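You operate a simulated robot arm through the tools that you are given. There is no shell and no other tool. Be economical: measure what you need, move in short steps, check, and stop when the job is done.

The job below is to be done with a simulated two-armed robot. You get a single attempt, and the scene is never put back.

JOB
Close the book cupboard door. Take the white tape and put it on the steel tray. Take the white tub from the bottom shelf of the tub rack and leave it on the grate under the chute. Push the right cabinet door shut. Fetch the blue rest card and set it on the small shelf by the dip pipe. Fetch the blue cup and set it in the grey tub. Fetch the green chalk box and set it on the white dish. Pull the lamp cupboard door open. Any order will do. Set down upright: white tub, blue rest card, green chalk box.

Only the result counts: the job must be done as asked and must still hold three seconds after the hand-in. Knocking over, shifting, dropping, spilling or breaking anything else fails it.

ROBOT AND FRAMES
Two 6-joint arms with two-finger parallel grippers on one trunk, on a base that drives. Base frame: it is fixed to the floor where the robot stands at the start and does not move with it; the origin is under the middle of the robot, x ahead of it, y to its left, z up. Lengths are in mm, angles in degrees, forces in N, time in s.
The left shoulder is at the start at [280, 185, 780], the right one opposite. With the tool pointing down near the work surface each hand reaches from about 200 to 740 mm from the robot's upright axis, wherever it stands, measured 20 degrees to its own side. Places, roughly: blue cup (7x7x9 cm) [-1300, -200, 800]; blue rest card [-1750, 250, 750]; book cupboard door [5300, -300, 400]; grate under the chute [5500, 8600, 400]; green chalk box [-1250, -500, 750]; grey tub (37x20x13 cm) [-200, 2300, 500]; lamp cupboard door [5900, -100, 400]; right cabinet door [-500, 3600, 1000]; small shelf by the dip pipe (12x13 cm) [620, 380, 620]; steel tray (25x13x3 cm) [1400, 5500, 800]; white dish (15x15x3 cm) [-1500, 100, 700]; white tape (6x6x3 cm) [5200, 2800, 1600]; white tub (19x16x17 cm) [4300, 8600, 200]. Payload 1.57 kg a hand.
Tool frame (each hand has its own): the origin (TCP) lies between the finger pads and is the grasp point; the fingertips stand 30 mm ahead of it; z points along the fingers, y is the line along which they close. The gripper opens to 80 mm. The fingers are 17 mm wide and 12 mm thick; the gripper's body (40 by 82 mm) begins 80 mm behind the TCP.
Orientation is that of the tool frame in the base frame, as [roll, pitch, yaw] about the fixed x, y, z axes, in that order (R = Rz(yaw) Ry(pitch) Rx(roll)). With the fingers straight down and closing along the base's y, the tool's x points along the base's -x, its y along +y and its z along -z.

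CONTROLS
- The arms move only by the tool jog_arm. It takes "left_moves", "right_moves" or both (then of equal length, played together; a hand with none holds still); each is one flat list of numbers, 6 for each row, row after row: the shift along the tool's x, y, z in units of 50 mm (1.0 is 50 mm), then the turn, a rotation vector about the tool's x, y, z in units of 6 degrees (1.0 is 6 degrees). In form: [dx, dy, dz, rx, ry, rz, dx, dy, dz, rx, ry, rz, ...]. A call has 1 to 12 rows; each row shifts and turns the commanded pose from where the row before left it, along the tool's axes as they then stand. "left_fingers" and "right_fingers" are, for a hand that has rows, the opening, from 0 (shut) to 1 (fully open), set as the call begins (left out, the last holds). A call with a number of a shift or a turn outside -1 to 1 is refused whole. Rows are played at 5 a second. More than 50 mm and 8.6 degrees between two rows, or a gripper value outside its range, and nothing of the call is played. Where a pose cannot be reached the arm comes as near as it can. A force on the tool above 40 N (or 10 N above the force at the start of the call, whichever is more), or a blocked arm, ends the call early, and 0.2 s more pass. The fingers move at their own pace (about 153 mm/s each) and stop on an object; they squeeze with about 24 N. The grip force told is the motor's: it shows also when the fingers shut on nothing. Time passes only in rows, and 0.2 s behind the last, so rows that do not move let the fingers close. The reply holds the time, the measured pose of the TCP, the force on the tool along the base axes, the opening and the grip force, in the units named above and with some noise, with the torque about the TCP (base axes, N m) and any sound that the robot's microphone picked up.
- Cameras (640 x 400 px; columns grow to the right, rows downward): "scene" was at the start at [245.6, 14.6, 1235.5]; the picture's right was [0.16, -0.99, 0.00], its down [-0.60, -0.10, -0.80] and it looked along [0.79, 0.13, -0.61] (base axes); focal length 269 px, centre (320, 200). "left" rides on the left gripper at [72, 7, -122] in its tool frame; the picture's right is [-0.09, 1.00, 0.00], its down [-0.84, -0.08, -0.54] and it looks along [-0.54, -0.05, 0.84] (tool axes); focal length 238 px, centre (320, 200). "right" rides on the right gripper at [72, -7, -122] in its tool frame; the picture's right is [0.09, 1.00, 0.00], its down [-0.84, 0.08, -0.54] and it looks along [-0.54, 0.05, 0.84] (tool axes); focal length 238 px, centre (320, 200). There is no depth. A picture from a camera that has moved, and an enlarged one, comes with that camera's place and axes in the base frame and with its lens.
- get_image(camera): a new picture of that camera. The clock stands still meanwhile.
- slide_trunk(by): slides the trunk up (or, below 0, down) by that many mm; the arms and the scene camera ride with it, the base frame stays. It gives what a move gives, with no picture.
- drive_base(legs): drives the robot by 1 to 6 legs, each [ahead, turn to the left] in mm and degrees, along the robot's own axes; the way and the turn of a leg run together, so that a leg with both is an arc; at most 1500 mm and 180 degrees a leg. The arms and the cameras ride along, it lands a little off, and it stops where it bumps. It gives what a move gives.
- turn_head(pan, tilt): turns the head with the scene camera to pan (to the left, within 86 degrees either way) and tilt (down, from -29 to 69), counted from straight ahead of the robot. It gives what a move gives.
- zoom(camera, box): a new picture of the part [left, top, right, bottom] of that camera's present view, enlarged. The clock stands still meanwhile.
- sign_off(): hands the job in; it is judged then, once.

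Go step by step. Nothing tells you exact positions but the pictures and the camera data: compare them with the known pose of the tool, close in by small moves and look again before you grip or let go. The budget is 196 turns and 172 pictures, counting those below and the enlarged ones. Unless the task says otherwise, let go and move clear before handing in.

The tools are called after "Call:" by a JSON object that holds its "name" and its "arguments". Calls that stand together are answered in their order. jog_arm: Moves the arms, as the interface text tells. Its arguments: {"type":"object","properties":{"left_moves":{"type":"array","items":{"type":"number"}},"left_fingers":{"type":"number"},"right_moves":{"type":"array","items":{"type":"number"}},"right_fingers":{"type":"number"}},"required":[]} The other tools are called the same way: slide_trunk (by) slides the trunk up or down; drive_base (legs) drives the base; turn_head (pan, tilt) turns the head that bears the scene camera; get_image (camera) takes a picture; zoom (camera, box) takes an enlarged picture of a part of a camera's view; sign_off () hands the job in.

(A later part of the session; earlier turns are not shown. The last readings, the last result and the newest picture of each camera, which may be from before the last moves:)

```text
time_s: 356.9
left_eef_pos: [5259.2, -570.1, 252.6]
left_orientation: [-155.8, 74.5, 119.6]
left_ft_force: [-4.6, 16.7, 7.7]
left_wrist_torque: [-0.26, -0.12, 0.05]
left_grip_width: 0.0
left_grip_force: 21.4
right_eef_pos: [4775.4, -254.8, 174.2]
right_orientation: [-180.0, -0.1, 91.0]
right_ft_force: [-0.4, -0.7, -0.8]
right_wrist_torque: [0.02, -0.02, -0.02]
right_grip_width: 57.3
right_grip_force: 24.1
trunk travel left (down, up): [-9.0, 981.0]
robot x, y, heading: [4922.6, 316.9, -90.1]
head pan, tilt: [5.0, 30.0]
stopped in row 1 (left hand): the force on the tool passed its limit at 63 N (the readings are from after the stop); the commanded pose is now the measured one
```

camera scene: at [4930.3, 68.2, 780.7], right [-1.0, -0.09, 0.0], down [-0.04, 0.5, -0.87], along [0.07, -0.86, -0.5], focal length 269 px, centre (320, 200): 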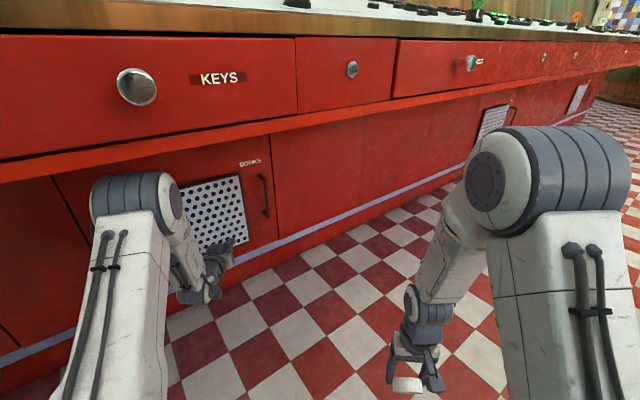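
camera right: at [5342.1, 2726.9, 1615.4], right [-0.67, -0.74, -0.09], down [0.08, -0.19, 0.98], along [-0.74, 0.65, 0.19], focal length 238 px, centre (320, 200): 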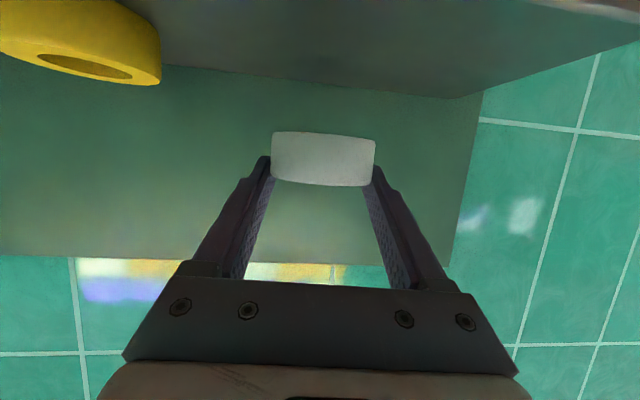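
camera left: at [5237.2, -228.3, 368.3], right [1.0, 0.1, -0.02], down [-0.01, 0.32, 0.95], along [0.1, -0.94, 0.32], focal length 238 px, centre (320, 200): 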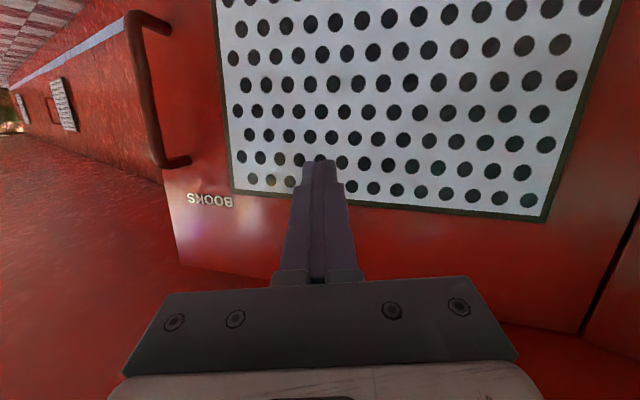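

Book door is firmly shut. Now reposition for the lamp door: back out, reverse east, and come in so the left hand faces the lamp handle.

Call:
{"name": "drive_base", "arguments": {"legs": [[-930, 0], [0, -90], [-1000, 0], [0, 45], [707, 0], [0, 45]]}}

Call:
{"name": "jog_arm", "arguments": {"left_moves": [0, 0, 0, 0, 0, 0], "left_fingers": 1}}

Call:
{"name": "get_image", "arguments": {"camera": "left"}}

```text
time_s: 377.9
left_eef_pos: [5738.3, -123.1, 251.6]
left_orientation: [-156.0, 74.3, 118.2]
left_ft_force: [-0.7, 0.3, 1.0]
left_wrist_torque: [0.0, 0.01, 0.02]
left_grip_width: 0.0
left_grip_force: 21.0
right_eef_pos: [5259.3, 203.0, 174.4]
right_orientation: [180.0, 0.0, 89.6]
right_ft_force: [-0.2, -0.3, 0.1]
right_wrist_torque: [0.01, 0.01, 0.01]
right_grip_width: 56.9
right_grip_force: 24.0
trunk travel left (down, up): [-9.0, 981.0]
robot x, y, heading: [5423.4, 774.2, -91.4]
head pan, tilt: [5.0, 30.0]
```

```text
time_s: 378.3
left_eef_pos: [5737.5, -122.5, 251.9]
left_orientation: [-155.9, 74.4, 118.3]
left_ft_force: [0.2, -0.1, 0.9]
left_wrist_torque: [-0.01, -0.02, 0.02]
left_grip_width: 80.1
left_grip_force: 0.3
right_eef_pos: [5258.2, 202.5, 173.7]
right_orientation: [179.9, -0.1, 89.7]
right_ft_force: [0.2, -0.2, -0.7]
right_wrist_torque: [0.0, -0.02, -0.02]
right_grip_width: 56.9
right_grip_force: 23.7
trunk travel left (down, up): [-9.0, 981.0]
robot x, y, heading: [5420.7, 773.8, -91.2]
head pan, tilt: [5.0, 30.0]
```

```text
38 pictures are left
camera left: at [5728.3, 12.4, 211.1], right [1.0, 0.07, -0.02], down [0.0, 0.32, 0.95], along [0.07, -0.95, 0.32], focal length 238 px, centre (320, 200)
```

left: 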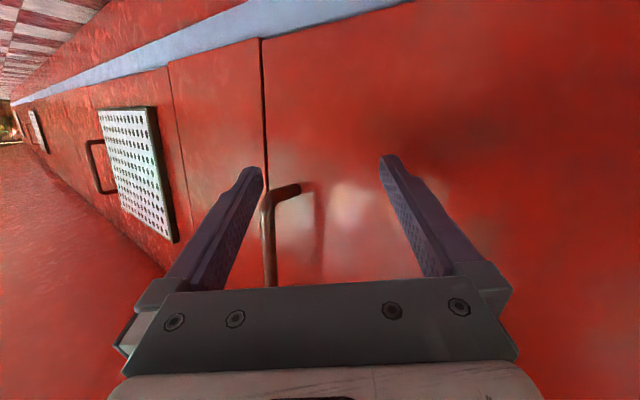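

Handle bar is at ≈(5703,-201), z 278–405. Move the left hand 35 mm right and 85 mm up, and check.

Call:
{"name": "jog_arm", "arguments": {"left_moves": [-0.43, -0.2, 0, 0, 0, 0, -0.43, -0.2, 0, 0, 0, 0, -0.43, -0.2, 0, 0, 0, 0, -0.43, -0.15, 0, 0, 0, 0]}}

Call:
{"name": "get_image", "arguments": {"camera": "left"}}

```text
time_s: 379.3
left_eef_pos: [5721.7, -144.8, 314.5]
left_orientation: [-156.5, 72.5, 117.3]
left_ft_force: [-0.7, -0.3, -0.1]
left_wrist_torque: [0.01, 0.01, 0.01]
left_grip_width: 79.9
left_grip_force: 0.0
left hand out of reach, approached as far as the arm can: row 3
right_eef_pos: [5260.0, 201.9, 168.1]
right_orientation: [-179.8, -0.5, 89.7]
right_ft_force: [-0.8, 0.0, -0.7]
right_wrist_torque: [0.02, -0.01, -0.03]
right_grip_width: 56.9
right_grip_force: 23.9
trunk travel left (down, up): [-9.0, 981.0]
robot x, y, heading: [5422.0, 767.4, -91.1]
head pan, tilt: [5.0, 30.0]
```

```text
37 pictures are left
camera left: at [5712.8, -8.0, 278.3], right [1.0, 0.06, -0.03], down [0.01, 0.29, 0.96], along [0.07, -0.96, 0.29], focal length 238 px, centre (320, 200)
```

left: 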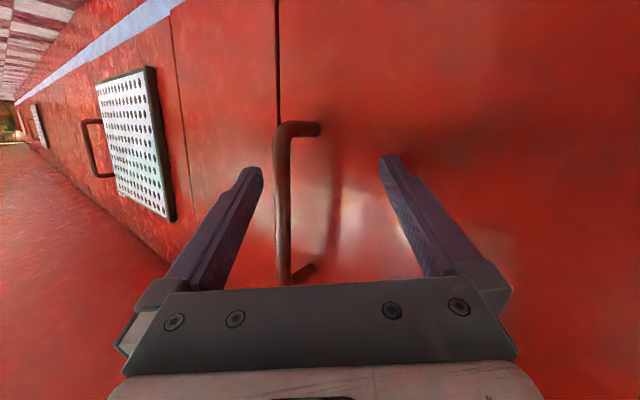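

Bar is between the fingers but off to one side. Turn the base 1.8° right and drive 55 mm ahead.

Call:
{"name": "drive_base", "arguments": {"legs": [[0, -1.8], [55, 0]]}}

Call:
{"name": "get_image", "arguments": {"camera": "left"}}

```text
time_s: 380.6
left_eef_pos: [5703.9, -165.8, 326.4]
left_orientation: [-154.8, 73.8, 117.2]
left_ft_force: [-0.8, 0.1, -0.8]
left_wrist_torque: [-0.02, 0.01, 0.03]
left_grip_width: 79.9
left_grip_force: 0.1
right_eef_pos: [5249.1, 198.3, 168.0]
right_orientation: [-179.8, -0.3, 88.8]
right_ft_force: [-0.4, -0.1, -0.4]
right_wrist_torque: [0.01, -0.01, 0.01]
right_grip_width: 57.0
right_grip_force: 23.8
trunk travel left (down, up): [-9.0, 981.0]
robot x, y, heading: [5417.7, 763.9, -90.4]
head pan, tilt: [5.0, 30.0]
stopped in leg 2: the force on the tool passed its limit at 117 N (the readings are from after the stop); the commanded pose is now the measured one
```

```text
36 pictures are left
camera left: at [5698.3, -28.2, 286.4], right [1.0, 0.03, -0.03], down [0.02, 0.31, 0.95], along [0.03, -0.95, 0.31], focal length 238 px, centre (320, 200)
```

left: 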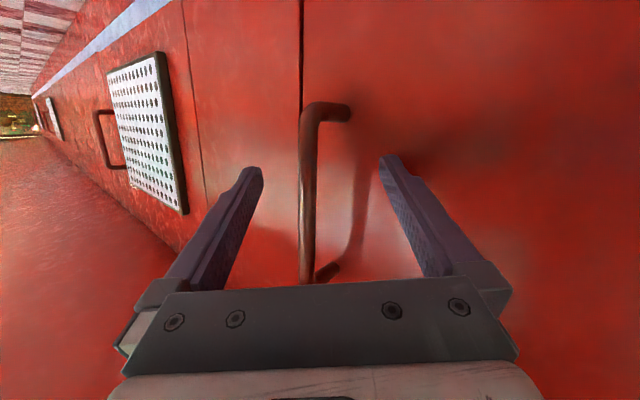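

Bar now centred, ~35 mm ahead of the TCP. Extend the arm gently.

Call:
{"name": "jog_arm", "arguments": {"left_moves": [0, -0.08, 0.25, 0, 0, 0, 0, -0.08, 0.25, 0, 0, 0, 0, 0, 0.15, 0, 0, 0]}}

Call:
{"name": "get_image", "arguments": {"camera": "left"}}

```text
time_s: 380.9
left_eef_pos: [5704.5, -166.8, 327.0]
left_orientation: [-154.8, 73.5, 117.3]
left_ft_force: [-2.4, 0.8, 0.4]
left_wrist_torque: [-0.05, -0.04, -0.02]
left_grip_width: 79.4
left_grip_force: 0.2
right_eef_pos: [5249.6, 199.1, 169.3]
right_orientation: [-180.0, -0.3, 88.9]
right_ft_force: [-0.2, -0.5, -0.8]
right_wrist_torque: [0.01, -0.01, -0.01]
right_grip_width: 56.9
right_grip_force: 23.5
trunk travel left (down, up): [-9.0, 981.0]
robot x, y, heading: [5421.5, 767.0, -90.6]
head pan, tilt: [5.0, 30.0]
stopped in row 1 (left hand): the force on the tool passed its limit at 85 N (the readings are from after the stop); the commanded pose is now the measured one
```

```text
35 pictures are left
camera left: at [5698.8, -30.2, 287.4], right [1.0, 0.03, -0.03], down [0.02, 0.31, 0.95], along [0.04, -0.95, 0.31], focal length 238 px, centre (320, 200)
```

left: 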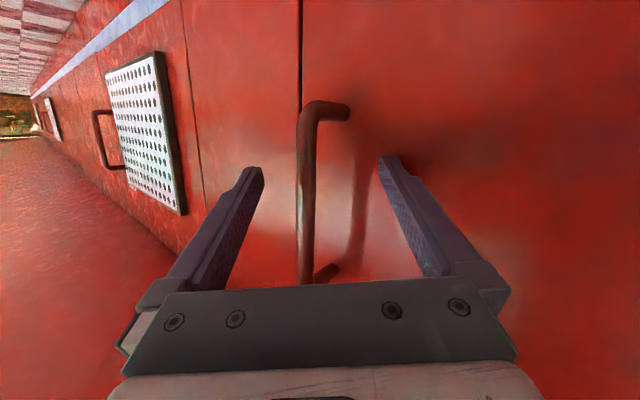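

The left fingertip already touches the door face, so the bar is inside the finger pads. Close.

Call:
{"name": "jog_arm", "arguments": {"left_moves": [0, 0, -0.04, 0, 0, 0, 0, 0, 0, 0, 0, 0, 0, 0, 0, 0, 0, 0], "left_fingers": 0}}

Call:
{"name": "get_image", "arguments": {"camera": "left"}}

```text
time_s: 381.4
left_eef_pos: [5696.2, -166.4, 326.5]
left_orientation: [-156.7, 74.1, 113.8]
left_ft_force: [-47.0, -17.2, 8.4]
left_wrist_torque: [-0.27, -0.01, -1.26]
left_grip_width: 15.9
left_grip_force: 24.3
right_eef_pos: [5250.7, 199.3, 171.3]
right_orientation: [-179.7, -0.3, 88.9]
right_ft_force: [-0.4, -0.2, 1.0]
right_wrist_torque: [-0.01, 0.02, 0.04]
right_grip_width: 56.9
right_grip_force: 23.7
trunk travel left (down, up): [-9.0, 981.0]
robot x, y, heading: [5419.1, 768.1, -90.4]
head pan, tilt: [5.0, 30.0]
stopped in row 2 (left hand): the force on the tool passed its limit at 49 N (the readings are from after the stop); the commanded pose is now the measured one
```

```text
34 pictures are left
camera left: at [5695.4, -29.8, 286.6], right [1.0, 0.0, -0.02], down [0.02, 0.31, 0.95], along [0.0, -0.95, 0.31], focal length 238 px, centre (320, 200)
```

left: 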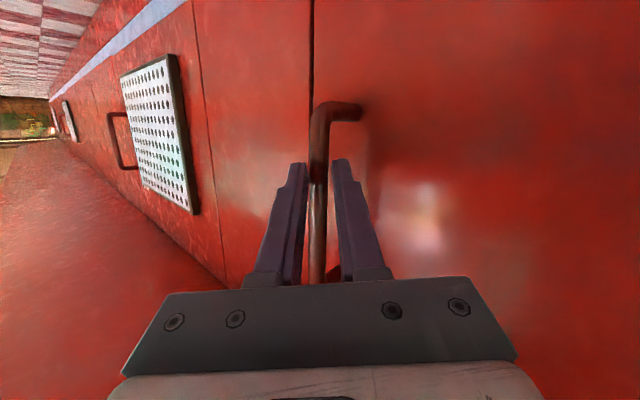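

Bar gripped. Pull the door open along its arc by backing with slight right turns.

Call:
{"name": "drive_base", "arguments": {"legs": [[-55, -1.4], [-56, -1.2], [-55, -0.6], [-56, -0.4]]}}

Call:
{"name": "get_image", "arguments": {"camera": "left"}}

```text
time_s: 384.0
left_eef_pos: [5654.0, 42.9, 331.3]
left_orientation: [-156.2, 73.9, 111.7]
left_ft_force: [0.0, -0.7, 0.3]
left_wrist_torque: [0.04, -0.01, 0.01]
left_grip_width: 0.0
left_grip_force: 21.7
right_eef_pos: [5228.0, 432.9, 174.2]
right_orientation: [180.0, -0.3, 85.5]
right_ft_force: [0.5, 1.1, 0.8]
right_wrist_torque: [0.01, -0.02, 0.0]
right_grip_width: 57.1
right_grip_force: 24.0
trunk travel left (down, up): [-9.0, 981.0]
robot x, y, heading: [5429.0, 990.5, -94.2]
head pan, tilt: [5.0, 30.0]
```

```text
33 pictures are left
camera left: at [5659.1, 179.6, 292.3], right [1.0, -0.05, -0.02], down [0.04, 0.31, 0.95], along [-0.04, -0.95, 0.31], focal length 238 px, centre (320, 200)
```

left: 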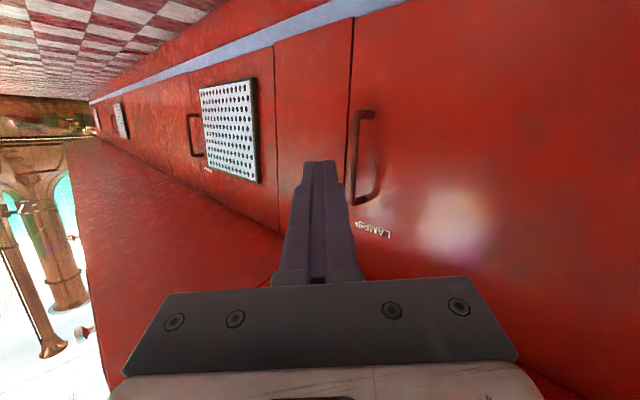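

The tips-only grip slipped off; the door is still shut. I'll re-approach square to the door (heading ≈-59.5°) so the bar sits deep in the pads.

Call:
{"name": "drive_base", "arguments": {"legs": [[0, -53.2], [659, 0], [0, 87.9]]}}

Call:
{"name": "jog_arm", "arguments": {"left_moves": [0, 0, 0, 0, 0, 0], "left_fingers": 1}}

Call:
{"name": "get_image", "arguments": {"camera": "left"}}

```text
time_s: 393.8
left_eef_pos: [5632.7, 2.7, 332.1]
left_orientation: [-156.1, 73.9, 148.3]
left_ft_force: [-0.3, 0.5, -0.9]
left_wrist_torque: [0.02, -0.05, 0.0]
left_grip_width: 0.1
left_grip_force: 21.3
right_eef_pos: [5055.5, 58.6, 174.3]
right_orientation: [-180.0, -0.2, 122.1]
right_ft_force: [1.2, 0.5, -1.0]
right_wrist_torque: [-0.02, -0.02, -0.02]
right_grip_width: 57.3
right_grip_force: 23.9
trunk travel left (down, up): [-9.0, 981.0]
robot x, y, heading: [4890.6, 624.6, -57.2]
head pan, tilt: [5.0, 30.0]
```

```text
time_s: 394.1
left_eef_pos: [5632.6, 1.2, 332.8]
left_orientation: [-156.1, 73.9, 148.3]
left_ft_force: [0.1, 0.3, 0.5]
left_wrist_torque: [0.01, 0.06, 0.02]
left_grip_width: 79.9
left_grip_force: 0.1
right_eef_pos: [5056.0, 59.1, 173.6]
right_orientation: [179.9, -0.3, 122.2]
right_ft_force: [-0.5, 0.3, -0.3]
right_wrist_torque: [0.0, 0.0, 0.0]
right_grip_width: 56.7
right_grip_force: 23.4
trunk travel left (down, up): [-9.0, 981.0]
robot x, y, heading: [4889.6, 625.0, -57.2]
head pan, tilt: [5.0, 30.0]
```

```text
32 pictures are left
camera left: at [5555.4, 113.8, 292.2], right [0.83, 0.56, -0.02], down [-0.16, 0.27, 0.95], along [0.54, -0.78, 0.31], focal length 238 px, centre (320, 200)
```

left: 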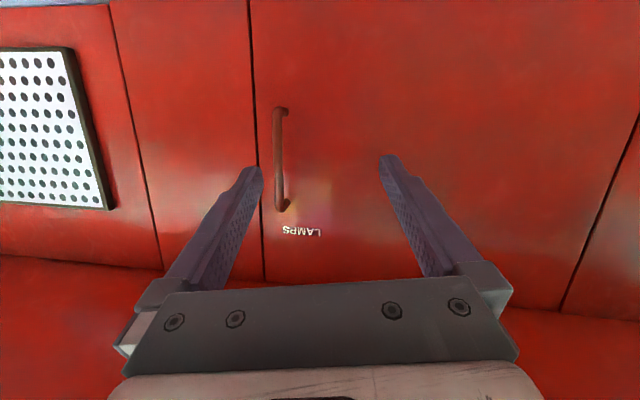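

Square view. Turn 3.3° right to centre the bar and drive 140 mm forward.

Call:
{"name": "drive_base", "arguments": {"legs": [[0, -3.3], [135, 0]]}}

Call:
{"name": "get_image", "arguments": {"camera": "left"}}

```text
time_s: 395.9
left_eef_pos: [5662.1, -156.3, 331.1]
left_orientation: [-156.1, 73.9, 145.3]
left_ft_force: [0.3, -0.1, -0.4]
left_wrist_torque: [0.02, -0.03, 0.01]
left_grip_width: 80.1
left_grip_force: 0.0
right_eef_pos: [5090.3, -66.4, 173.8]
right_orientation: [-180.0, -0.2, 119.0]
right_ft_force: [0.1, 0.8, -0.5]
right_wrist_torque: [0.01, 0.02, 0.0]
right_grip_width: 57.0
right_grip_force: 24.1
trunk travel left (down, up): [-9.0, 981.0]
robot x, y, heading: [4954.3, 506.6, -60.5]
head pan, tilt: [5.0, 30.0]
```

```text
31 pictures are left
camera left: at [5591.7, -40.0, 292.2], right [0.86, 0.51, -0.02], down [-0.14, 0.28, 0.95], along [0.49, -0.81, 0.31], focal length 238 px, centre (320, 200)
```

left: 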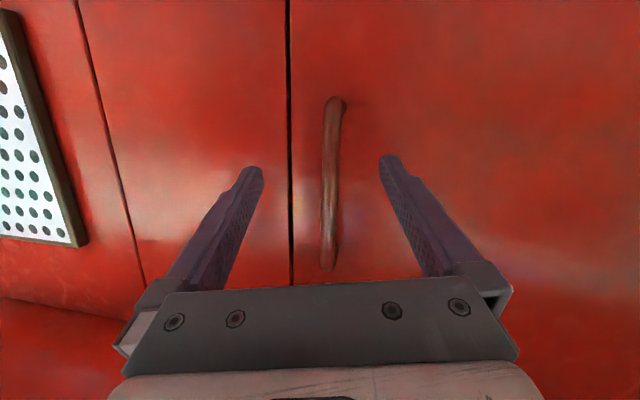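

Centred; 40 mm to go. Move in and close.

Call:
{"name": "drive_base", "arguments": {"legs": [[36, 0]]}}

Call:
{"name": "jog_arm", "arguments": {"left_moves": [0, 0, 0, 0, 0, 0, 0, 0, 0, 0, 0, 0, 0, 0, 0, 0, 0, 0], "left_fingers": 0}}

Call:
{"name": "get_image", "arguments": {"camera": "left"}}

```text
time_s: 396.7
left_eef_pos: [5680.7, -188.8, 331.0]
left_orientation: [-156.1, 73.9, 145.2]
left_ft_force: [0.9, -0.4, 0.7]
left_wrist_torque: [0.01, -0.01, 0.01]
left_grip_width: 79.8
left_grip_force: 0.0
right_eef_pos: [5108.3, -98.8, 173.5]
right_orientation: [-180.0, -0.2, 118.9]
right_ft_force: [-0.4, 0.4, 0.2]
right_wrist_torque: [0.03, 0.03, 0.03]
right_grip_width: 56.8
right_grip_force: 24.0
trunk travel left (down, up): [-9.0, 981.0]
robot x, y, heading: [4973.7, 478.0, -60.6]
head pan, tilt: [5.0, 30.0]
```

```text
time_s: 397.5
left_eef_pos: [5687.8, -183.9, 330.6]
left_orientation: [-156.1, 73.7, 146.3]
left_ft_force: [4.7, 2.4, -1.4]
left_wrist_torque: [0.14, -0.6, 0.05]
left_grip_width: 15.5
left_grip_force: 31.1
right_eef_pos: [5108.1, -98.8, 173.5]
right_orientation: [-180.0, -0.3, 118.9]
right_ft_force: [0.7, 1.0, -0.7]
right_wrist_torque: [-0.01, -0.01, -0.03]
right_grip_width: 57.0
right_grip_force: 24.1
trunk travel left (down, up): [-9.0, 981.0]
robot x, y, heading: [4973.4, 479.2, -60.3]
head pan, tilt: [5.0, 30.0]
stopped in row 3 (left hand): the force on the tool passed its limit at 41 N (the readings are from after the stop); the commanded pose is now the measured one
```

```text
30 pictures are left
camera left: at [5614.7, -67.6, 291.7], right [0.85, 0.53, -0.02], down [-0.14, 0.27, 0.95], along [0.51, -0.8, 0.31], focal length 238 px, centre (320, 200)
```

left: 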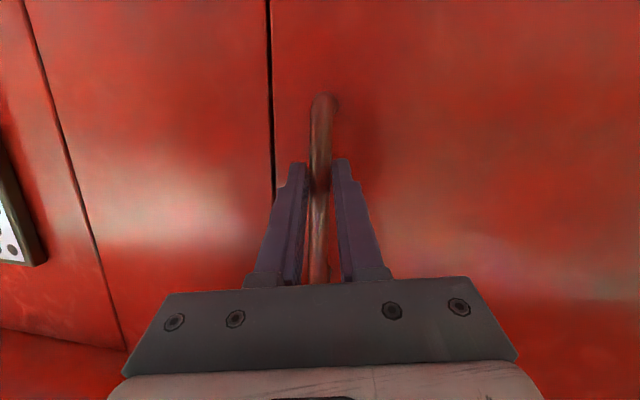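

Gripped deeper. Pull slowly with the arm.

Call:
{"name": "jog_arm", "arguments": {"left_moves": [0, 0, -0.08, 0, 0, 0, 0, 0, -0.08, 0, 0, 0, 0, 0, -0.08, 0, 0, 0, 0, 0, -0.1, 0, 0, 0, 0, 0, -0.1, 0, 0, 0, 0, 0, -0.1, 0, 0, 0, 0, 0, -0.1, 0, 0, 0, 0, 0, -0.1, 0, 0, 0]}}

Call:
{"name": "get_image", "arguments": {"camera": "left"}}

```text
time_s: 399.3
left_eef_pos: [5666.9, -152.9, 334.2]
left_orientation: [-157.1, 73.0, 145.1]
left_ft_force: [-6.9, -4.2, -28.3]
left_wrist_torque: [0.68, -0.3, -0.14]
left_grip_width: 15.7
left_grip_force: 31.1
right_eef_pos: [5108.3, -99.8, 172.9]
right_orientation: [-179.9, -0.4, 119.0]
right_ft_force: [0.3, -0.2, -0.9]
right_wrist_torque: [-0.02, 0.0, 0.04]
right_grip_width: 57.0
right_grip_force: 24.2
trunk travel left (down, up): [-9.0, 981.0]
robot x, y, heading: [4973.9, 476.7, -60.5]
head pan, tilt: [5.0, 30.0]
```

```text
29 pictures are left
camera left: at [5594.0, -36.0, 297.5], right [0.85, 0.53, -0.03], down [-0.13, 0.26, 0.96], along [0.51, -0.81, 0.29], focal length 238 px, centre (320, 200)
```

left: 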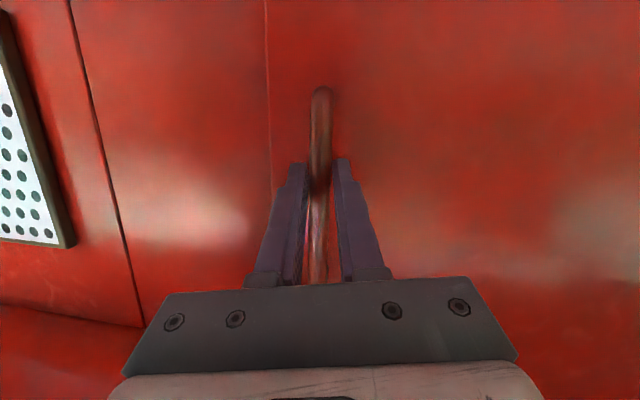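

The door follows. Continue with the base, backing and turning left along the arc.

Call:
{"name": "drive_base", "arguments": {"legs": [[-48, 0.6], [-47, 0.9], [-40, 1.5], [-39, 1.7]]}}

Call:
{"name": "get_image", "arguments": {"camera": "left"}}

```text
time_s: 400.2
left_eef_pos: [5650.0, -121.7, 335.1]
left_orientation: [-158.1, 72.9, 143.9]
left_ft_force: [-0.3, 0.7, 0.3]
left_wrist_torque: [0.48, -0.46, 0.03]
left_grip_width: 15.5
left_grip_force: 31.2
right_eef_pos: [5096.2, -69.9, 173.9]
right_orientation: [-179.9, -0.3, 119.4]
right_ft_force: [0.1, 0.2, -0.4]
right_wrist_torque: [0.02, -0.01, -0.02]
right_grip_width: 56.9
right_grip_force: 24.1
trunk travel left (down, up): [-9.0, 981.0]
robot x, y, heading: [4958.7, 504.2, -59.7]
head pan, tilt: [5.0, 30.0]
stopped in leg 1: the force on the tool passed its limit at 43 N (the readings are from after the stop); the commanded pose is now the measured one
```

```text
28 pictures are left
camera left: at [5578.4, -5.3, 298.6], right [0.85, 0.52, -0.02], down [-0.14, 0.26, 0.96], along [0.5, -0.81, 0.29], focal length 238 px, centre (320, 200)
```

left: 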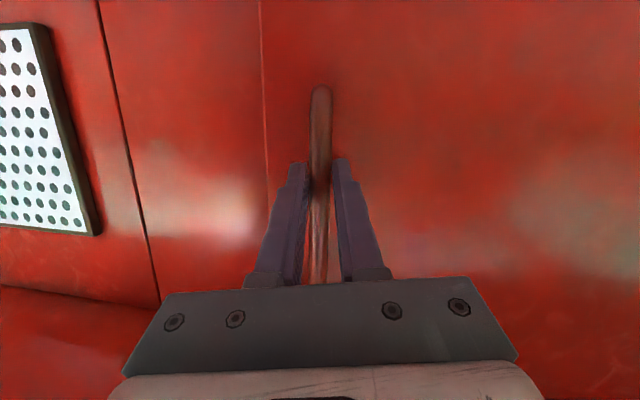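

Still holding. Slower pulls with the arm.

Call:
{"name": "jog_arm", "arguments": {"left_moves": [0, 0.02, -0.12, 0, 0, 0, 0, 0.02, -0.12, 0, 0, 0, 0, 0.02, -0.12, 0, 0, 0, 0, 0.02, -0.12, 0, 0, 0, 0, 0.03, -0.12, 0, 0, 0, 0, 0.03, -0.12, 0, 0, 0, 0, 0.03, -0.12, 0, 0, 0, 0, 0.03, -0.12, 0, 0, 0, 0, 0.04, -0.12, 0, 0, 0, 0, 0.04, -0.12, 0, 0, 0, 0, 0.04, -0.12, 0, 0, 0, 0, 0.04, -0.12, 0, 0, 0]}}

Call:
{"name": "drive_base", "arguments": {"legs": [[-25, 0.6]]}}

Call:
{"name": "drive_base", "arguments": {"legs": [[-25, 0.8]]}}

Call:
{"name": "get_image", "arguments": {"camera": "left"}}

```text
time_s: 402.0
left_eef_pos: [5631.5, -77.4, 339.4]
left_orientation: [-159.4, 71.8, 142.1]
left_ft_force: [1.0, 0.2, -5.0]
left_wrist_torque: [0.33, -0.55, 0.0]
left_grip_width: 15.9
left_grip_force: 31.2
right_eef_pos: [5095.0, -69.6, 174.3]
right_orientation: [-179.9, -0.3, 119.4]
right_ft_force: [0.3, -0.7, -1.2]
right_wrist_torque: [0.0, -0.04, -0.01]
right_grip_width: 57.0
right_grip_force: 23.9
trunk travel left (down, up): [-9.0, 981.0]
robot x, y, heading: [4956.7, 508.9, -60.2]
head pan, tilt: [5.0, 30.0]
stopped in row 8 (left hand): the force on the tool passed its limit at 41 N (the readings are from after the stop); the commanded pose is now the measured one
```

```text
time_s: 402.8
left_eef_pos: [5621.1, -51.4, 340.6]
left_orientation: [-159.5, 72.1, 142.1]
left_ft_force: [-27.3, -9.2, -5.5]
left_wrist_torque: [0.32, -0.38, -0.41]
left_grip_width: 15.6
left_grip_force: 31.1
right_eef_pos: [5089.3, -46.1, 173.7]
right_orientation: [-180.0, -0.3, 120.0]
right_ft_force: [0.5, -0.4, -0.2]
right_wrist_torque: [0.03, 0.02, 0.01]
right_grip_width: 56.7
right_grip_force: 23.6
trunk travel left (down, up): [-9.0, 981.0]
robot x, y, heading: [4943.7, 531.6, -59.6]
head pan, tilt: [5.0, 30.0]
```

```text
time_s: 403.6
left_eef_pos: [5612.1, -20.5, 341.0]
left_orientation: [-159.9, 71.9, 142.0]
left_ft_force: [-32.8, -8.7, 4.1]
left_wrist_torque: [0.07, -0.45, -0.5]
left_grip_width: 15.6
left_grip_force: 31.1
right_eef_pos: [5083.5, -20.9, 174.4]
right_orientation: [180.0, -0.3, 120.8]
right_ft_force: [-0.3, 0.3, -0.3]
right_wrist_torque: [0.02, -0.02, 0.03]
right_grip_width: 57.0
right_grip_force: 24.4
trunk travel left (down, up): [-9.0, 981.0]
robot x, y, heading: [4931.1, 547.2, -58.6]
head pan, tilt: [5.0, 30.0]
```

```text
27 pictures are left
camera left: at [5541.3, 97.1, 306.0], right [0.86, 0.52, -0.02], down [-0.13, 0.24, 0.96], along [0.5, -0.82, 0.27], focal length 238 px, centre (320, 200)
```

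left: 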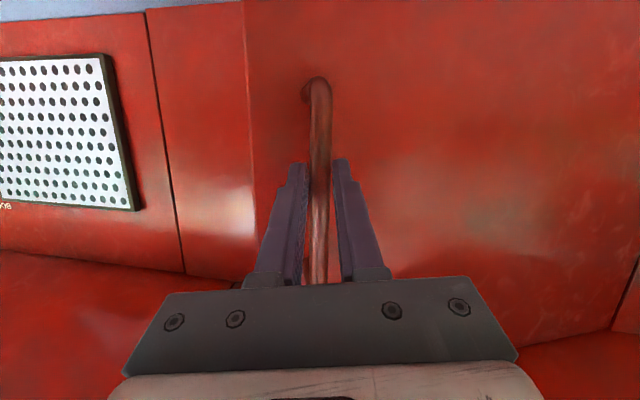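

Opening nicely (~25°). Continue.

Call:
{"name": "drive_base", "arguments": {"legs": [[-25, 0.4], [-25, 0.6], [-25, 0.8], [-25, 1.0]]}}

Call:
{"name": "drive_base", "arguments": {"legs": [[-25, 1.2], [-22, 1.4], [-20, 1.6]]}}

Call:
{"name": "get_image", "arguments": {"camera": "left"}}

```text
time_s: 405.1
left_eef_pos: [5602.6, 38.2, 339.7]
left_orientation: [-159.7, 71.9, 143.9]
left_ft_force: [0.0, -0.5, -3.3]
left_wrist_torque: [0.03, -0.73, 0.02]
left_grip_width: 15.5
left_grip_force: 31.9
right_eef_pos: [5069.8, 24.9, 174.1]
right_orientation: [-179.8, -0.2, 121.9]
right_ft_force: [0.0, -0.5, -0.3]
right_wrist_torque: [0.03, 0.0, -0.02]
right_grip_width: 57.1
right_grip_force: 23.7
trunk travel left (down, up): [-9.0, 981.0]
robot x, y, heading: [4907.1, 590.8, -57.5]
head pan, tilt: [5.0, 30.0]
stopped in leg 3: the force on the tool passed its limit at 48 N (the readings are from after the stop); the commanded pose is now the measured one
```

```text
time_s: 406.8
left_eef_pos: [5604.6, 147.0, 340.2]
left_orientation: [-159.5, 72.0, 148.5]
left_ft_force: [-4.3, -0.6, -1.7]
left_wrist_torque: [0.46, -0.43, -0.08]
left_grip_width: 15.8
left_grip_force: 31.6
right_eef_pos: [5073.6, 94.0, 174.1]
right_orientation: [-179.9, -0.3, 126.1]
right_ft_force: [-0.3, 1.0, -0.7]
right_wrist_torque: [0.02, -0.01, 0.0]
right_grip_width: 56.7
right_grip_force: 24.6
trunk travel left (down, up): [-9.0, 981.0]
robot x, y, heading: [4867.2, 644.2, -53.4]
head pan, tilt: [5.0, 30.0]
```

```text
26 pictures are left
camera left: at [5519.8, 255.4, 306.1], right [0.79, 0.61, -0.02], down [-0.15, 0.23, 0.96], along [0.59, -0.76, 0.28], focal length 238 px, centre (320, 200)
```

left: 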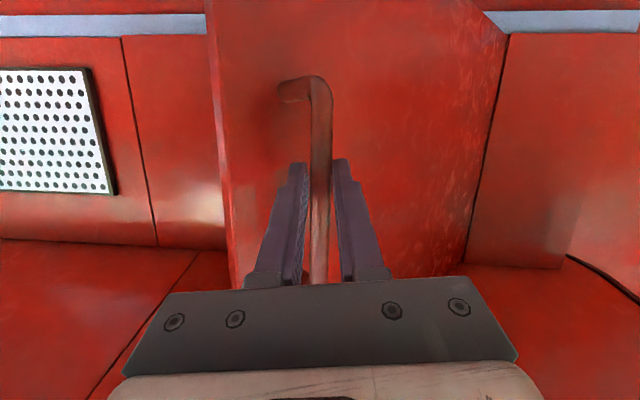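

About 52° open. Swing further, mostly by turning left.

Call:
{"name": "drive_base", "arguments": {"legs": [[-9, 2], [-6, 2], [-4, 2.2], [0, 2.2]]}}

Call:
{"name": "drive_base", "arguments": {"legs": [[-4, 2], [0, 2], [0, 2]]}}

Call:
{"name": "get_image", "arguments": {"camera": "left"}}

```text
time_s: 407.9
left_eef_pos: [5614.6, 184.1, 337.6]
left_orientation: [-160.6, 71.9, 149.1]
left_ft_force: [-0.8, 0.8, 0.5]
left_wrist_torque: [0.44, -0.42, 0.01]
left_grip_width: 15.7
left_grip_force: 31.1
right_eef_pos: [5089.7, 110.6, 172.8]
right_orientation: [-179.9, -0.4, 128.7]
right_ft_force: [-0.2, 0.4, -0.8]
right_wrist_torque: [0.03, -0.02, -0.02]
right_grip_width: 56.8
right_grip_force: 24.4
trunk travel left (down, up): [-9.0, 981.0]
robot x, y, heading: [4860.1, 656.5, -51.0]
head pan, tilt: [5.0, 30.0]
stopped in leg 2: the force on the tool passed its limit at 52 N (the readings are from after the stop); the commanded pose is now the measured one
```

```text
time_s: 409.1
left_eef_pos: [5635.2, 232.5, 338.0]
left_orientation: [-161.1, 71.6, 151.7]
left_ft_force: [-1.9, -0.2, 0.7]
left_wrist_torque: [0.48, -0.38, 0.01]
left_grip_width: 15.6
left_grip_force: 31.2
right_eef_pos: [5118.4, 128.8, 174.3]
right_orientation: [-180.0, -0.5, 131.9]
right_ft_force: [-0.3, 0.6, -0.5]
right_wrist_torque: [0.03, 0.01, -0.01]
right_grip_width: 56.8
right_grip_force: 24.1
trunk travel left (down, up): [-9.0, 981.0]
robot x, y, heading: [4853.5, 657.8, -47.8]
head pan, tilt: [5.0, 30.0]
stopped in leg 2: the force on the tool passed its limit at 64 N (the readings are from after the stop); the commanded pose is now the measured one
```

```text
25 pictures are left
camera left: at [5542.8, 334.4, 304.7], right [0.74, 0.67, -0.01], down [-0.17, 0.21, 0.96], along [0.65, -0.71, 0.27], focal length 238 px, centre (320, 200)
```

left: 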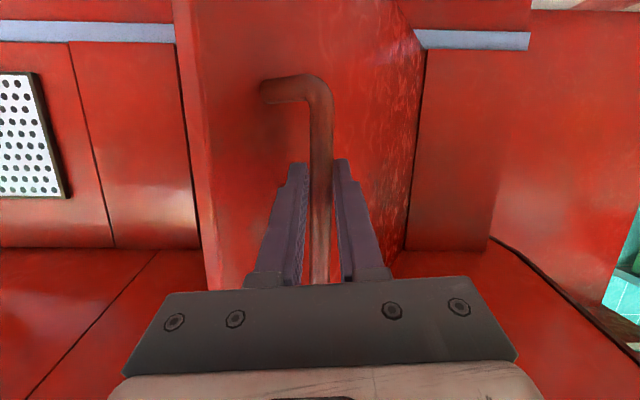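

About 70° open. One more swing, then release.

Call:
{"name": "drive_base", "arguments": {"legs": [[0, 2], [6, 2]]}}

Call:
{"name": "drive_base", "arguments": {"legs": [[6, 2], [6, 2]]}}

Call:
{"name": "jog_arm", "arguments": {"left_moves": [0, 0, 0, 0, 0, 0, 0, 0, 0, 0, 0, 0], "left_fingers": 1}}

Call:
{"name": "get_image", "arguments": {"camera": "left"}}

```text
time_s: 410.2
left_eef_pos: [5667.3, 285.9, 336.4]
left_orientation: [-160.9, 71.5, 156.1]
left_ft_force: [-21.8, 11.9, -1.1]
left_wrist_torque: [0.58, -0.34, 0.04]
left_grip_width: 15.6
left_grip_force: 31.4
right_eef_pos: [5159.4, 143.5, 174.2]
right_orientation: [-179.9, -0.4, 136.1]
right_ft_force: [-0.2, 1.0, -0.5]
right_wrist_torque: [-0.01, -0.01, -0.01]
right_grip_width: 57.0
right_grip_force: 24.0
trunk travel left (down, up): [-9.0, 981.0]
robot x, y, heading: [4862.9, 655.9, -43.6]
head pan, tilt: [5.0, 30.0]
```

```text
time_s: 411.4
left_eef_pos: [5700.9, 333.7, 336.9]
left_orientation: [-160.9, 71.4, 159.9]
left_ft_force: [-2.9, 1.3, -1.6]
left_wrist_torque: [0.47, -0.37, 0.01]
left_grip_width: 15.7
left_grip_force: 30.8
right_eef_pos: [5203.4, 157.2, 173.0]
right_orientation: [-180.0, -0.4, 140.1]
right_ft_force: [0.0, 0.0, -1.0]
right_wrist_torque: [-0.01, -0.02, -0.01]
right_grip_width: 57.1
right_grip_force: 23.9
trunk travel left (down, up): [-9.0, 981.0]
robot x, y, heading: [4873.6, 643.9, -39.7]
head pan, tilt: [5.0, 30.0]
```

```text
time_s: 412.0
left_eef_pos: [5699.6, 333.6, 336.0]
left_orientation: [-160.8, 71.4, 159.9]
left_ft_force: [-0.5, 1.2, -0.2]
left_wrist_torque: [-0.02, 0.01, 0.03]
left_grip_width: 79.9
left_grip_force: 0.0
right_eef_pos: [5202.9, 157.8, 172.9]
right_orientation: [-179.9, -0.4, 140.1]
right_ft_force: [0.0, -0.3, 0.9]
right_wrist_torque: [0.04, 0.0, 0.02]
right_grip_width: 56.8
right_grip_force: 24.5
trunk travel left (down, up): [-9.0, 981.0]
robot x, y, heading: [4870.9, 652.9, -39.7]
head pan, tilt: [5.0, 30.0]
```

```text
24 pictures are left
camera left: at [5594.4, 421.9, 303.7], right [0.64, 0.77, -0.02], down [-0.19, 0.18, 0.96], along [0.74, -0.61, 0.26], focal length 238 px, centre (320, 200)
```

left: 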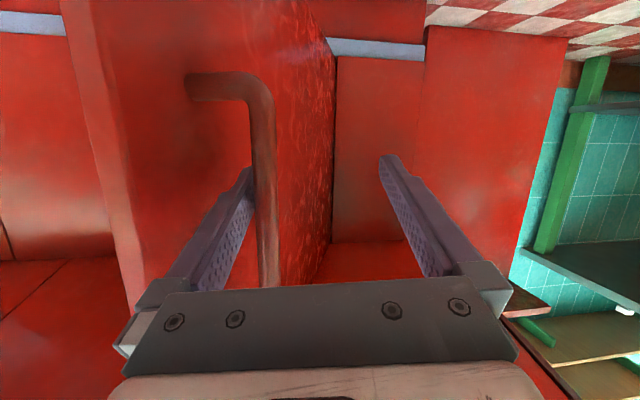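

The lamp door is open about 85°. Straight retreat, then drive back around the partition towards the steel tray with the tape.

Call:
{"name": "drive_base", "arguments": {"legs": [[-220, 0], [0, 76.3], [1500, 0], [1500, 0], [220, 0]]}}

Call:
{"name": "slide_trunk", "arguments": {"by": 400}}

Call:
{"name": "slide_trunk", "arguments": {"by": 300}}

```text
time_s: 432.4
left_eef_pos: [7702.4, 3545.7, 335.3]
left_orientation: [-160.9, 71.3, -121.6]
left_ft_force: [0.0, 0.5, -1.2]
left_wrist_torque: [-0.01, 0.0, -0.02]
left_grip_width: 80.0
left_grip_force: 0.2
right_eef_pos: [7774.5, 3022.0, 174.2]
right_orientation: [-180.0, -0.4, -141.6]
right_ft_force: [-0.2, 0.4, 0.2]
right_wrist_torque: [0.03, 0.03, 0.0]
right_grip_width: 56.7
right_grip_force: 24.5
trunk travel left (down, up): [-9.0, 981.0]
robot x, y, heading: [7230.2, 2797.0, 38.5]
head pan, tilt: [5.0, 30.0]
```

```text
time_s: 436.2
left_eef_pos: [7702.0, 3543.7, 735.9]
left_orientation: [-160.9, 71.3, -121.6]
left_ft_force: [0.3, 0.7, -0.1]
left_wrist_torque: [0.02, 0.01, 0.01]
left_grip_width: 80.3
left_grip_force: 0.1
right_eef_pos: [7773.8, 3020.9, 572.7]
right_orientation: [180.0, -0.5, -141.6]
right_ft_force: [0.2, 0.6, -0.7]
right_wrist_torque: [-0.02, -0.01, -0.02]
right_grip_width: 57.0
right_grip_force: 23.7
trunk travel left (down, up): [-409.0, 581.0]
robot x, y, heading: [7231.6, 2793.6, 38.8]
head pan, tilt: [5.0, 30.0]
```

```text
time_s: 439.2
left_eef_pos: [7702.6, 3546.5, 1035.6]
left_orientation: [-160.9, 71.4, -121.6]
left_ft_force: [0.1, -1.6, 0.5]
left_wrist_torque: [-0.01, 0.0, 0.01]
left_grip_width: 80.2
left_grip_force: 0.0
right_eef_pos: [7774.9, 3021.9, 872.7]
right_orientation: [180.0, -0.4, -141.6]
right_ft_force: [-0.6, -0.6, -0.5]
right_wrist_torque: [0.02, 0.0, 0.0]
right_grip_width: 56.6
right_grip_force: 24.1
trunk travel left (down, up): [-709.0, 281.0]
robot x, y, heading: [7229.0, 2797.6, 38.7]
head pan, tilt: [5.0, 30.0]
```

Fold the left arm back to tool-down, then drive to the table with the tray.

Call:
{"name": "jog_arm", "arguments": {"left_moves": [0.317, 0, -0.315, 0, 1, 0, 0.348, 0, -0.28, 0, 1, 0, 0.376, 0, -0.243, 0, 1, 0, 0.399, 0, -0.202, 0, 1, 0, 0.418, 0, -0.159, 0, 1, 0, 0.432, 0, -0.114, 0, 1, 0, 0.442, 0, -0.069, 0, 1, 0, 0.447, 0, -0.022, 0, 1, 0, 0.447, 0, 0.025, 0, 1, 0, 0.441, 0, 0.071, 0, 1, 0, 0.432, 0, 0.117, 0, 1, 0, 0.417, 0, 0.161, 0, 1, 0]}}

Call:
{"name": "drive_base", "arguments": {"legs": [[0, 25], [1063, 0], [0, 66.6], [1000, 0], [900, 0], [0, 56.8]]}}

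Call:
{"name": "drive_base", "arguments": {"legs": [[1500, 0], [1500, 0], [1500, 0]]}}

```text
time_s: 441.8
left_eef_pos: [7528.7, 3381.1, 912.6]
left_orientation: [-174.1, 0.4, -139.6]
left_ft_force: [-0.1, 0.2, -0.4]
left_wrist_torque: [-0.02, 0.03, -0.02]
left_grip_width: 79.8
left_grip_force: 0.0
right_eef_pos: [7774.1, 3022.1, 873.9]
right_orientation: [-179.8, -0.4, -141.6]
right_ft_force: [-0.1, 0.2, -0.1]
right_wrist_torque: [-0.01, -0.01, -0.03]
right_grip_width: 56.9
right_grip_force: 23.9
trunk travel left (down, up): [-709.0, 281.0]
robot x, y, heading: [7231.5, 2788.6, 38.8]
head pan, tilt: [5.0, 30.0]
```

```text
time_s: 462.9
left_eef_pos: [5893.3, 4796.2, 913.6]
left_orientation: [-174.0, 0.3, 8.3]
left_ft_force: [0.1, 0.7, 0.4]
left_wrist_torque: [0.02, -0.01, 0.05]
left_grip_width: 79.8
left_grip_force: 0.0
right_eef_pos: [5874.7, 5230.6, 872.9]
right_orientation: [-180.0, -0.4, 6.4]
right_ft_force: [-0.4, 0.6, -0.5]
right_wrist_torque: [0.0, 0.0, 0.0]
right_grip_width: 56.9
right_grip_force: 23.6
trunk travel left (down, up): [-709.0, 281.0]
robot x, y, heading: [6461.4, 5135.3, -173.1]
head pan, tilt: [5.0, 30.0]
```

```text
time_s: 484.4
left_eef_pos: [1414.7, 4315.9, 913.4]
left_orientation: [-174.1, 0.3, 7.3]
left_ft_force: [0.4, -0.3, 0.5]
left_wrist_torque: [-0.01, -0.01, 0.03]
left_grip_width: 79.9
left_grip_force: 0.1
right_eef_pos: [1404.5, 4749.1, 873.5]
right_orientation: [-179.9, -0.3, 5.5]
right_ft_force: [0.4, -0.3, -0.6]
right_wrist_torque: [-0.02, 0.05, 0.03]
right_grip_width: 56.9
right_grip_force: 24.0
trunk travel left (down, up): [-709.0, 281.0]
robot x, y, heading: [1986.5, 4645.9, -174.4]
head pan, tilt: [5.0, 30.0]
```

Turn to face the table and look.

Call:
{"name": "drive_base", "arguments": {"legs": [[0, -59.6]]}}

Call:
{"name": "slide_trunk", "arguments": {"by": 150}}

Call:
{"name": "turn_head", "arguments": {"pan": 5, "tilt": 38}}

Call:
{"name": "get_image", "arguments": {"camera": "scene"}}

```text
time_s: 487.4
left_eef_pos: [1411.1, 4965.3, 912.8]
left_orientation: [-174.0, 0.4, -51.9]
left_ft_force: [0.1, -0.5, -0.1]
left_wrist_torque: [-0.05, -0.01, 0.01]
left_grip_width: 79.9
left_grip_force: 0.0
right_eef_pos: [1778.8, 5197.5, 872.9]
right_orientation: [-179.9, -0.4, -53.5]
right_ft_force: [0.8, -0.3, 0.4]
right_wrist_torque: [0.0, 0.0, -0.03]
right_grip_width: 57.0
right_grip_force: 24.0
trunk travel left (down, up): [-709.0, 281.0]
robot x, y, heading: [1984.4, 4643.2, 126.4]
head pan, tilt: [5.0, 30.0]
```

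```text
time_s: 489.1
left_eef_pos: [1410.6, 4965.8, 1063.8]
left_orientation: [-174.0, 0.3, -51.9]
left_ft_force: [1.1, 0.0, 0.7]
left_wrist_torque: [0.0, 0.0, 0.0]
left_grip_width: 80.0
left_grip_force: 0.0
right_eef_pos: [1777.6, 5197.6, 1022.7]
right_orientation: [-179.9, -0.4, -53.6]
right_ft_force: [0.4, -0.3, 0.8]
right_wrist_torque: [-0.01, -0.02, 0.0]
right_grip_width: 57.0
right_grip_force: 24.1
trunk travel left (down, up): [-859.0, 131.0]
robot x, y, heading: [1984.8, 4643.4, 126.6]
head pan, tilt: [5.0, 30.0]
```

```text
time_s: 489.8
left_eef_pos: [1411.3, 4964.8, 1063.2]
left_orientation: [-174.0, 0.3, -51.8]
left_ft_force: [-0.4, 0.4, 0.6]
left_wrist_torque: [0.07, 0.02, -0.01]
left_grip_width: 80.2
left_grip_force: 0.0
right_eef_pos: [1777.5, 5196.5, 1022.4]
right_orientation: [-179.8, -0.4, -53.6]
right_ft_force: [-0.7, 0.9, 0.4]
right_wrist_torque: [-0.02, -0.01, 0.01]
right_grip_width: 56.8
right_grip_force: 23.7
trunk travel left (down, up): [-859.0, 131.0]
robot x, y, heading: [1984.3, 4642.7, 126.6]
head pan, tilt: [5.0, 38.0]
```

```text
23 pictures are left
camera scene: at [1832.8, 4838.5, 1618.4], right [0.75, 0.66, 0.0], down [0.41, -0.46, -0.79], along [-0.52, 0.59, -0.62], focal length 269 px, centre (320, 200)
```

scene: 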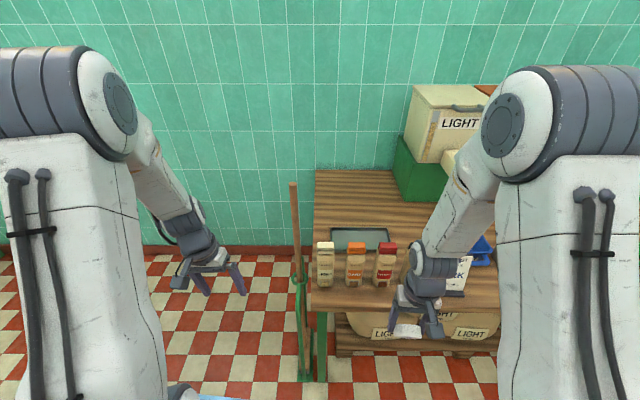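

Tray at ≈(1440,5538), behind three bags; broom to its left. Drive 335 mm closer, bring the right hand over the tray at height, and pitch it 36° so the tape lies flatter.

Call:
{"name": "drive_base", "arguments": {"legs": [[335, 0]]}}

Call:
{"name": "jog_arm", "arguments": {"right_moves": [-0.85, 0.45, -0.1, 0, 0, 0, -0.85, 0.45, -0.1, 0, 0, 0, -0.85, 0.45, 0, 0, 0, 0, 0, 0, 0, 0, -1, 0, 0, 0, 0, 0, -1, 0, 0, 0, 0, 0, -1, 0, 0, 0, 0, 0, -1, 0, 0, 0, 0, 0, -1, 0, 0, 0, 0, 0, -1, 0]}}

Call:
{"name": "get_image", "arguments": {"camera": "right"}}

Call:
{"name": "get_image", "arguments": {"camera": "scene"}}

```text
time_s: 492.0
left_eef_pos: [1213.1, 5235.4, 1062.6]
left_orientation: [-174.0, 0.3, -51.9]
left_ft_force: [-0.3, -0.1, 0.1]
left_wrist_torque: [0.01, -0.01, 0.0]
left_grip_width: 79.9
left_grip_force: 0.0
right_eef_pos: [1581.7, 5466.1, 1024.3]
right_orientation: [-179.9, -0.5, -54.0]
right_ft_force: [-0.2, -0.1, -0.4]
right_wrist_torque: [-0.01, 0.02, 0.0]
right_grip_width: 57.0
right_grip_force: 24.2
trunk travel left (down, up): [-859.0, 131.0]
robot x, y, heading: [1783.2, 4913.1, 126.4]
head pan, tilt: [5.0, 38.0]
```

```text
time_s: 494.0
left_eef_pos: [1214.5, 5235.6, 1063.7]
left_orientation: [-174.0, 0.3, -52.0]
left_ft_force: [-0.2, -0.5, 0.7]
left_wrist_torque: [0.02, 0.0, -0.01]
left_grip_width: 80.0
left_grip_force: 0.0
right_eef_pos: [1466.4, 5537.1, 1032.0]
right_orientation: [-175.6, 24.1, -53.4]
right_ft_force: [-0.1, -0.3, -0.6]
right_wrist_torque: [0.0, -0.01, 0.04]
right_grip_width: 57.0
right_grip_force: 23.9
right hand out of reach, approached as far as the arm can: row 7, 8, 9
trunk travel left (down, up): [-859.0, 131.0]
robot x, y, heading: [1787.7, 4913.5, 126.3]
head pan, tilt: [5.0, 38.0]
```

```text
22 pictures are left
camera right: at [1534.0, 5442.9, 1113.3], right [-0.77, -0.63, -0.11], down [-0.42, 0.37, 0.83], along [-0.49, 0.68, -0.55], focal length 238 px, centre (320, 200)
```

right: 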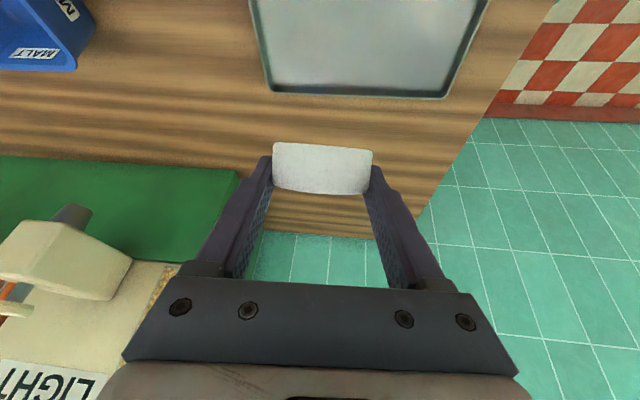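

```text
21 pictures are left
camera scene: at [1635.7, 5107.3, 1618.4], right [0.75, 0.66, 0.0], down [0.41, -0.46, -0.79], along [-0.52, 0.59, -0.62], focal length 269 px, centre (320, 200)
```

scene: 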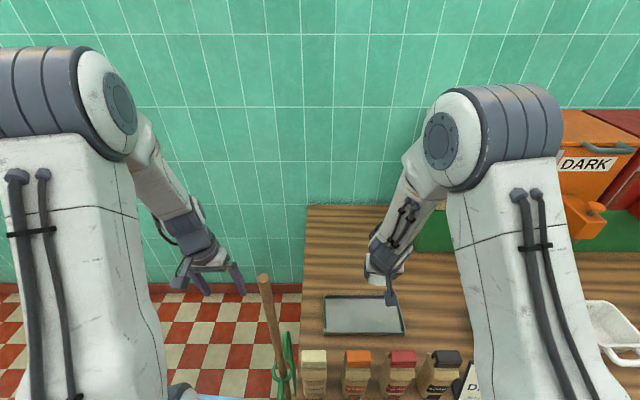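

Tray centre ≈(1435,5543). Shift the hand 20 mm left, 15 mm forward, and lower most of the way.

Call:
{"name": "jog_arm", "arguments": {"right_moves": [-0.274, 0.4, 0.122, 0, 0, 0, 0.387, 0, 0.867, 0, 0, 0, 0.387, 0, 0.867, 0, 0, 0, 0.387, 0, 0.867, 0, 0, 0, 0.3, 0, 0.68, 0, 0, 0]}}

Call:
{"name": "get_image", "arguments": {"camera": "right"}}

```text
time_s: 495.2
left_eef_pos: [1214.9, 5235.8, 1063.3]
left_orientation: [-173.9, 0.3, -52.0]
left_ft_force: [0.7, -0.5, 0.3]
left_wrist_torque: [0.0, -0.03, -0.01]
left_grip_width: 79.9
left_grip_force: 0.2
right_eef_pos: [1444.6, 5550.4, 852.2]
right_orientation: [-175.9, 26.3, -53.1]
right_ft_force: [0.3, 0.4, -0.3]
right_wrist_torque: [0.01, -0.01, 0.02]
right_grip_width: 56.8
right_grip_force: 23.8
trunk travel left (down, up): [-859.0, 131.0]
robot x, y, heading: [1786.3, 4914.1, 126.1]
head pan, tilt: [5.0, 38.0]
```

```text
20 pictures are left
camera right: at [1514.8, 5454.2, 929.4], right [-0.76, -0.64, -0.1], down [-0.4, 0.34, 0.85], along [-0.51, 0.69, -0.52], focal length 238 px, centre (320, 200)
```

right: 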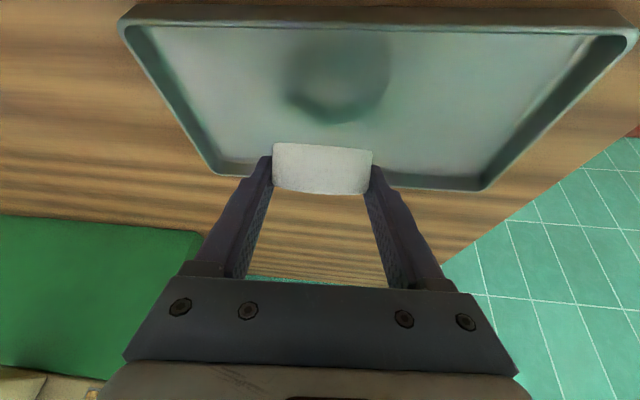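

Shadow shows the tape over the tray's middle. Lower to contact.

Call:
{"name": "jog_arm", "arguments": {"right_moves": [0.15, 0.15, 0.36, 0, 0, 0]}}

Call:
{"name": "jog_arm", "arguments": {"right_moves": [0.09, 0, 0.18, 0, 0, 0]}}

Call:
{"name": "jog_arm", "arguments": {"right_moves": [0.09, 0, 0.18, 0, 0, 0]}}

Call:
{"name": "get_image", "arguments": {"camera": "right"}}

```text
time_s: 495.6
left_eef_pos: [1213.5, 5236.3, 1062.2]
left_orientation: [-174.1, 0.3, -52.1]
left_ft_force: [-0.4, -1.1, -0.4]
left_wrist_torque: [-0.02, -0.02, 0.02]
left_grip_width: 79.8
left_grip_force: 0.1
right_eef_pos: [1437.8, 5548.4, 832.1]
right_orientation: [-175.8, 26.2, -53.1]
right_ft_force: [0.3, 0.2, 0.5]
right_wrist_torque: [-0.03, -0.01, 0.0]
right_grip_width: 57.0
right_grip_force: 24.1
trunk travel left (down, up): [-859.0, 131.0]
robot x, y, heading: [1788.0, 4910.8, 126.1]
head pan, tilt: [5.0, 38.0]
```

```text
time_s: 496.0
left_eef_pos: [1214.5, 5233.9, 1062.5]
left_orientation: [-174.0, 0.4, -52.0]
left_ft_force: [0.2, -0.6, 0.0]
left_wrist_torque: [-0.08, -0.01, -0.01]
left_grip_width: 80.1
left_grip_force: 0.2
right_eef_pos: [1438.4, 5550.0, 824.8]
right_orientation: [-175.8, 26.5, -53.1]
right_ft_force: [2.8, -1.7, 18.7]
right_wrist_torque: [0.04, 0.06, 0.03]
right_grip_width: 57.5
right_grip_force: 24.0
trunk travel left (down, up): [-859.0, 131.0]
robot x, y, heading: [1788.8, 4913.1, 126.2]
head pan, tilt: [5.0, 38.0]
```

```text
time_s: 496.4
left_eef_pos: [1214.4, 5235.8, 1063.5]
left_orientation: [-174.0, 0.4, -52.0]
left_ft_force: [0.0, -0.1, 0.2]
left_wrist_torque: [0.01, -0.01, -0.03]
left_grip_width: 80.1
left_grip_force: 0.0
right_eef_pos: [1436.6, 5551.8, 815.7]
right_orientation: [-175.7, 26.5, -53.1]
right_ft_force: [5.4, -4.9, 18.8]
right_wrist_torque: [-0.22, 0.22, 0.22]
right_grip_width: 57.1
right_grip_force: 23.4
right hand out of reach, approached as far as the arm can: row 1
trunk travel left (down, up): [-859.0, 131.0]
robot x, y, heading: [1789.4, 4912.7, 126.3]
head pan, tilt: [5.0, 38.0]
stopped in row 1 (right hand): the force on the tool passed its limit at 67 N (the readings are from after the stop); the commanded pose is now the measured one
```

```text
19 pictures are left
camera right: at [1507.0, 5454.4, 893.5], right [-0.76, -0.64, -0.11], down [-0.4, 0.34, 0.85], along [-0.51, 0.69, -0.51], focal length 238 px, centre (320, 200)
```

right: 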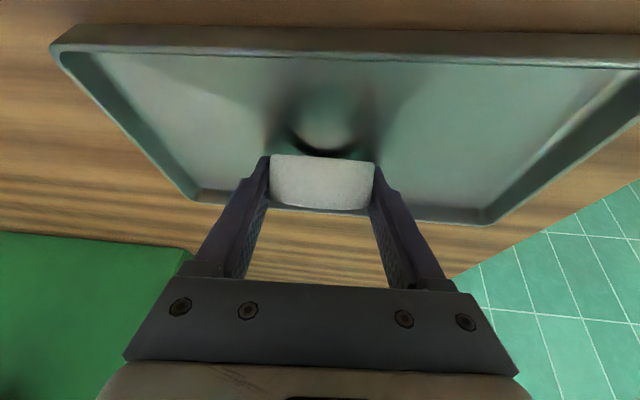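

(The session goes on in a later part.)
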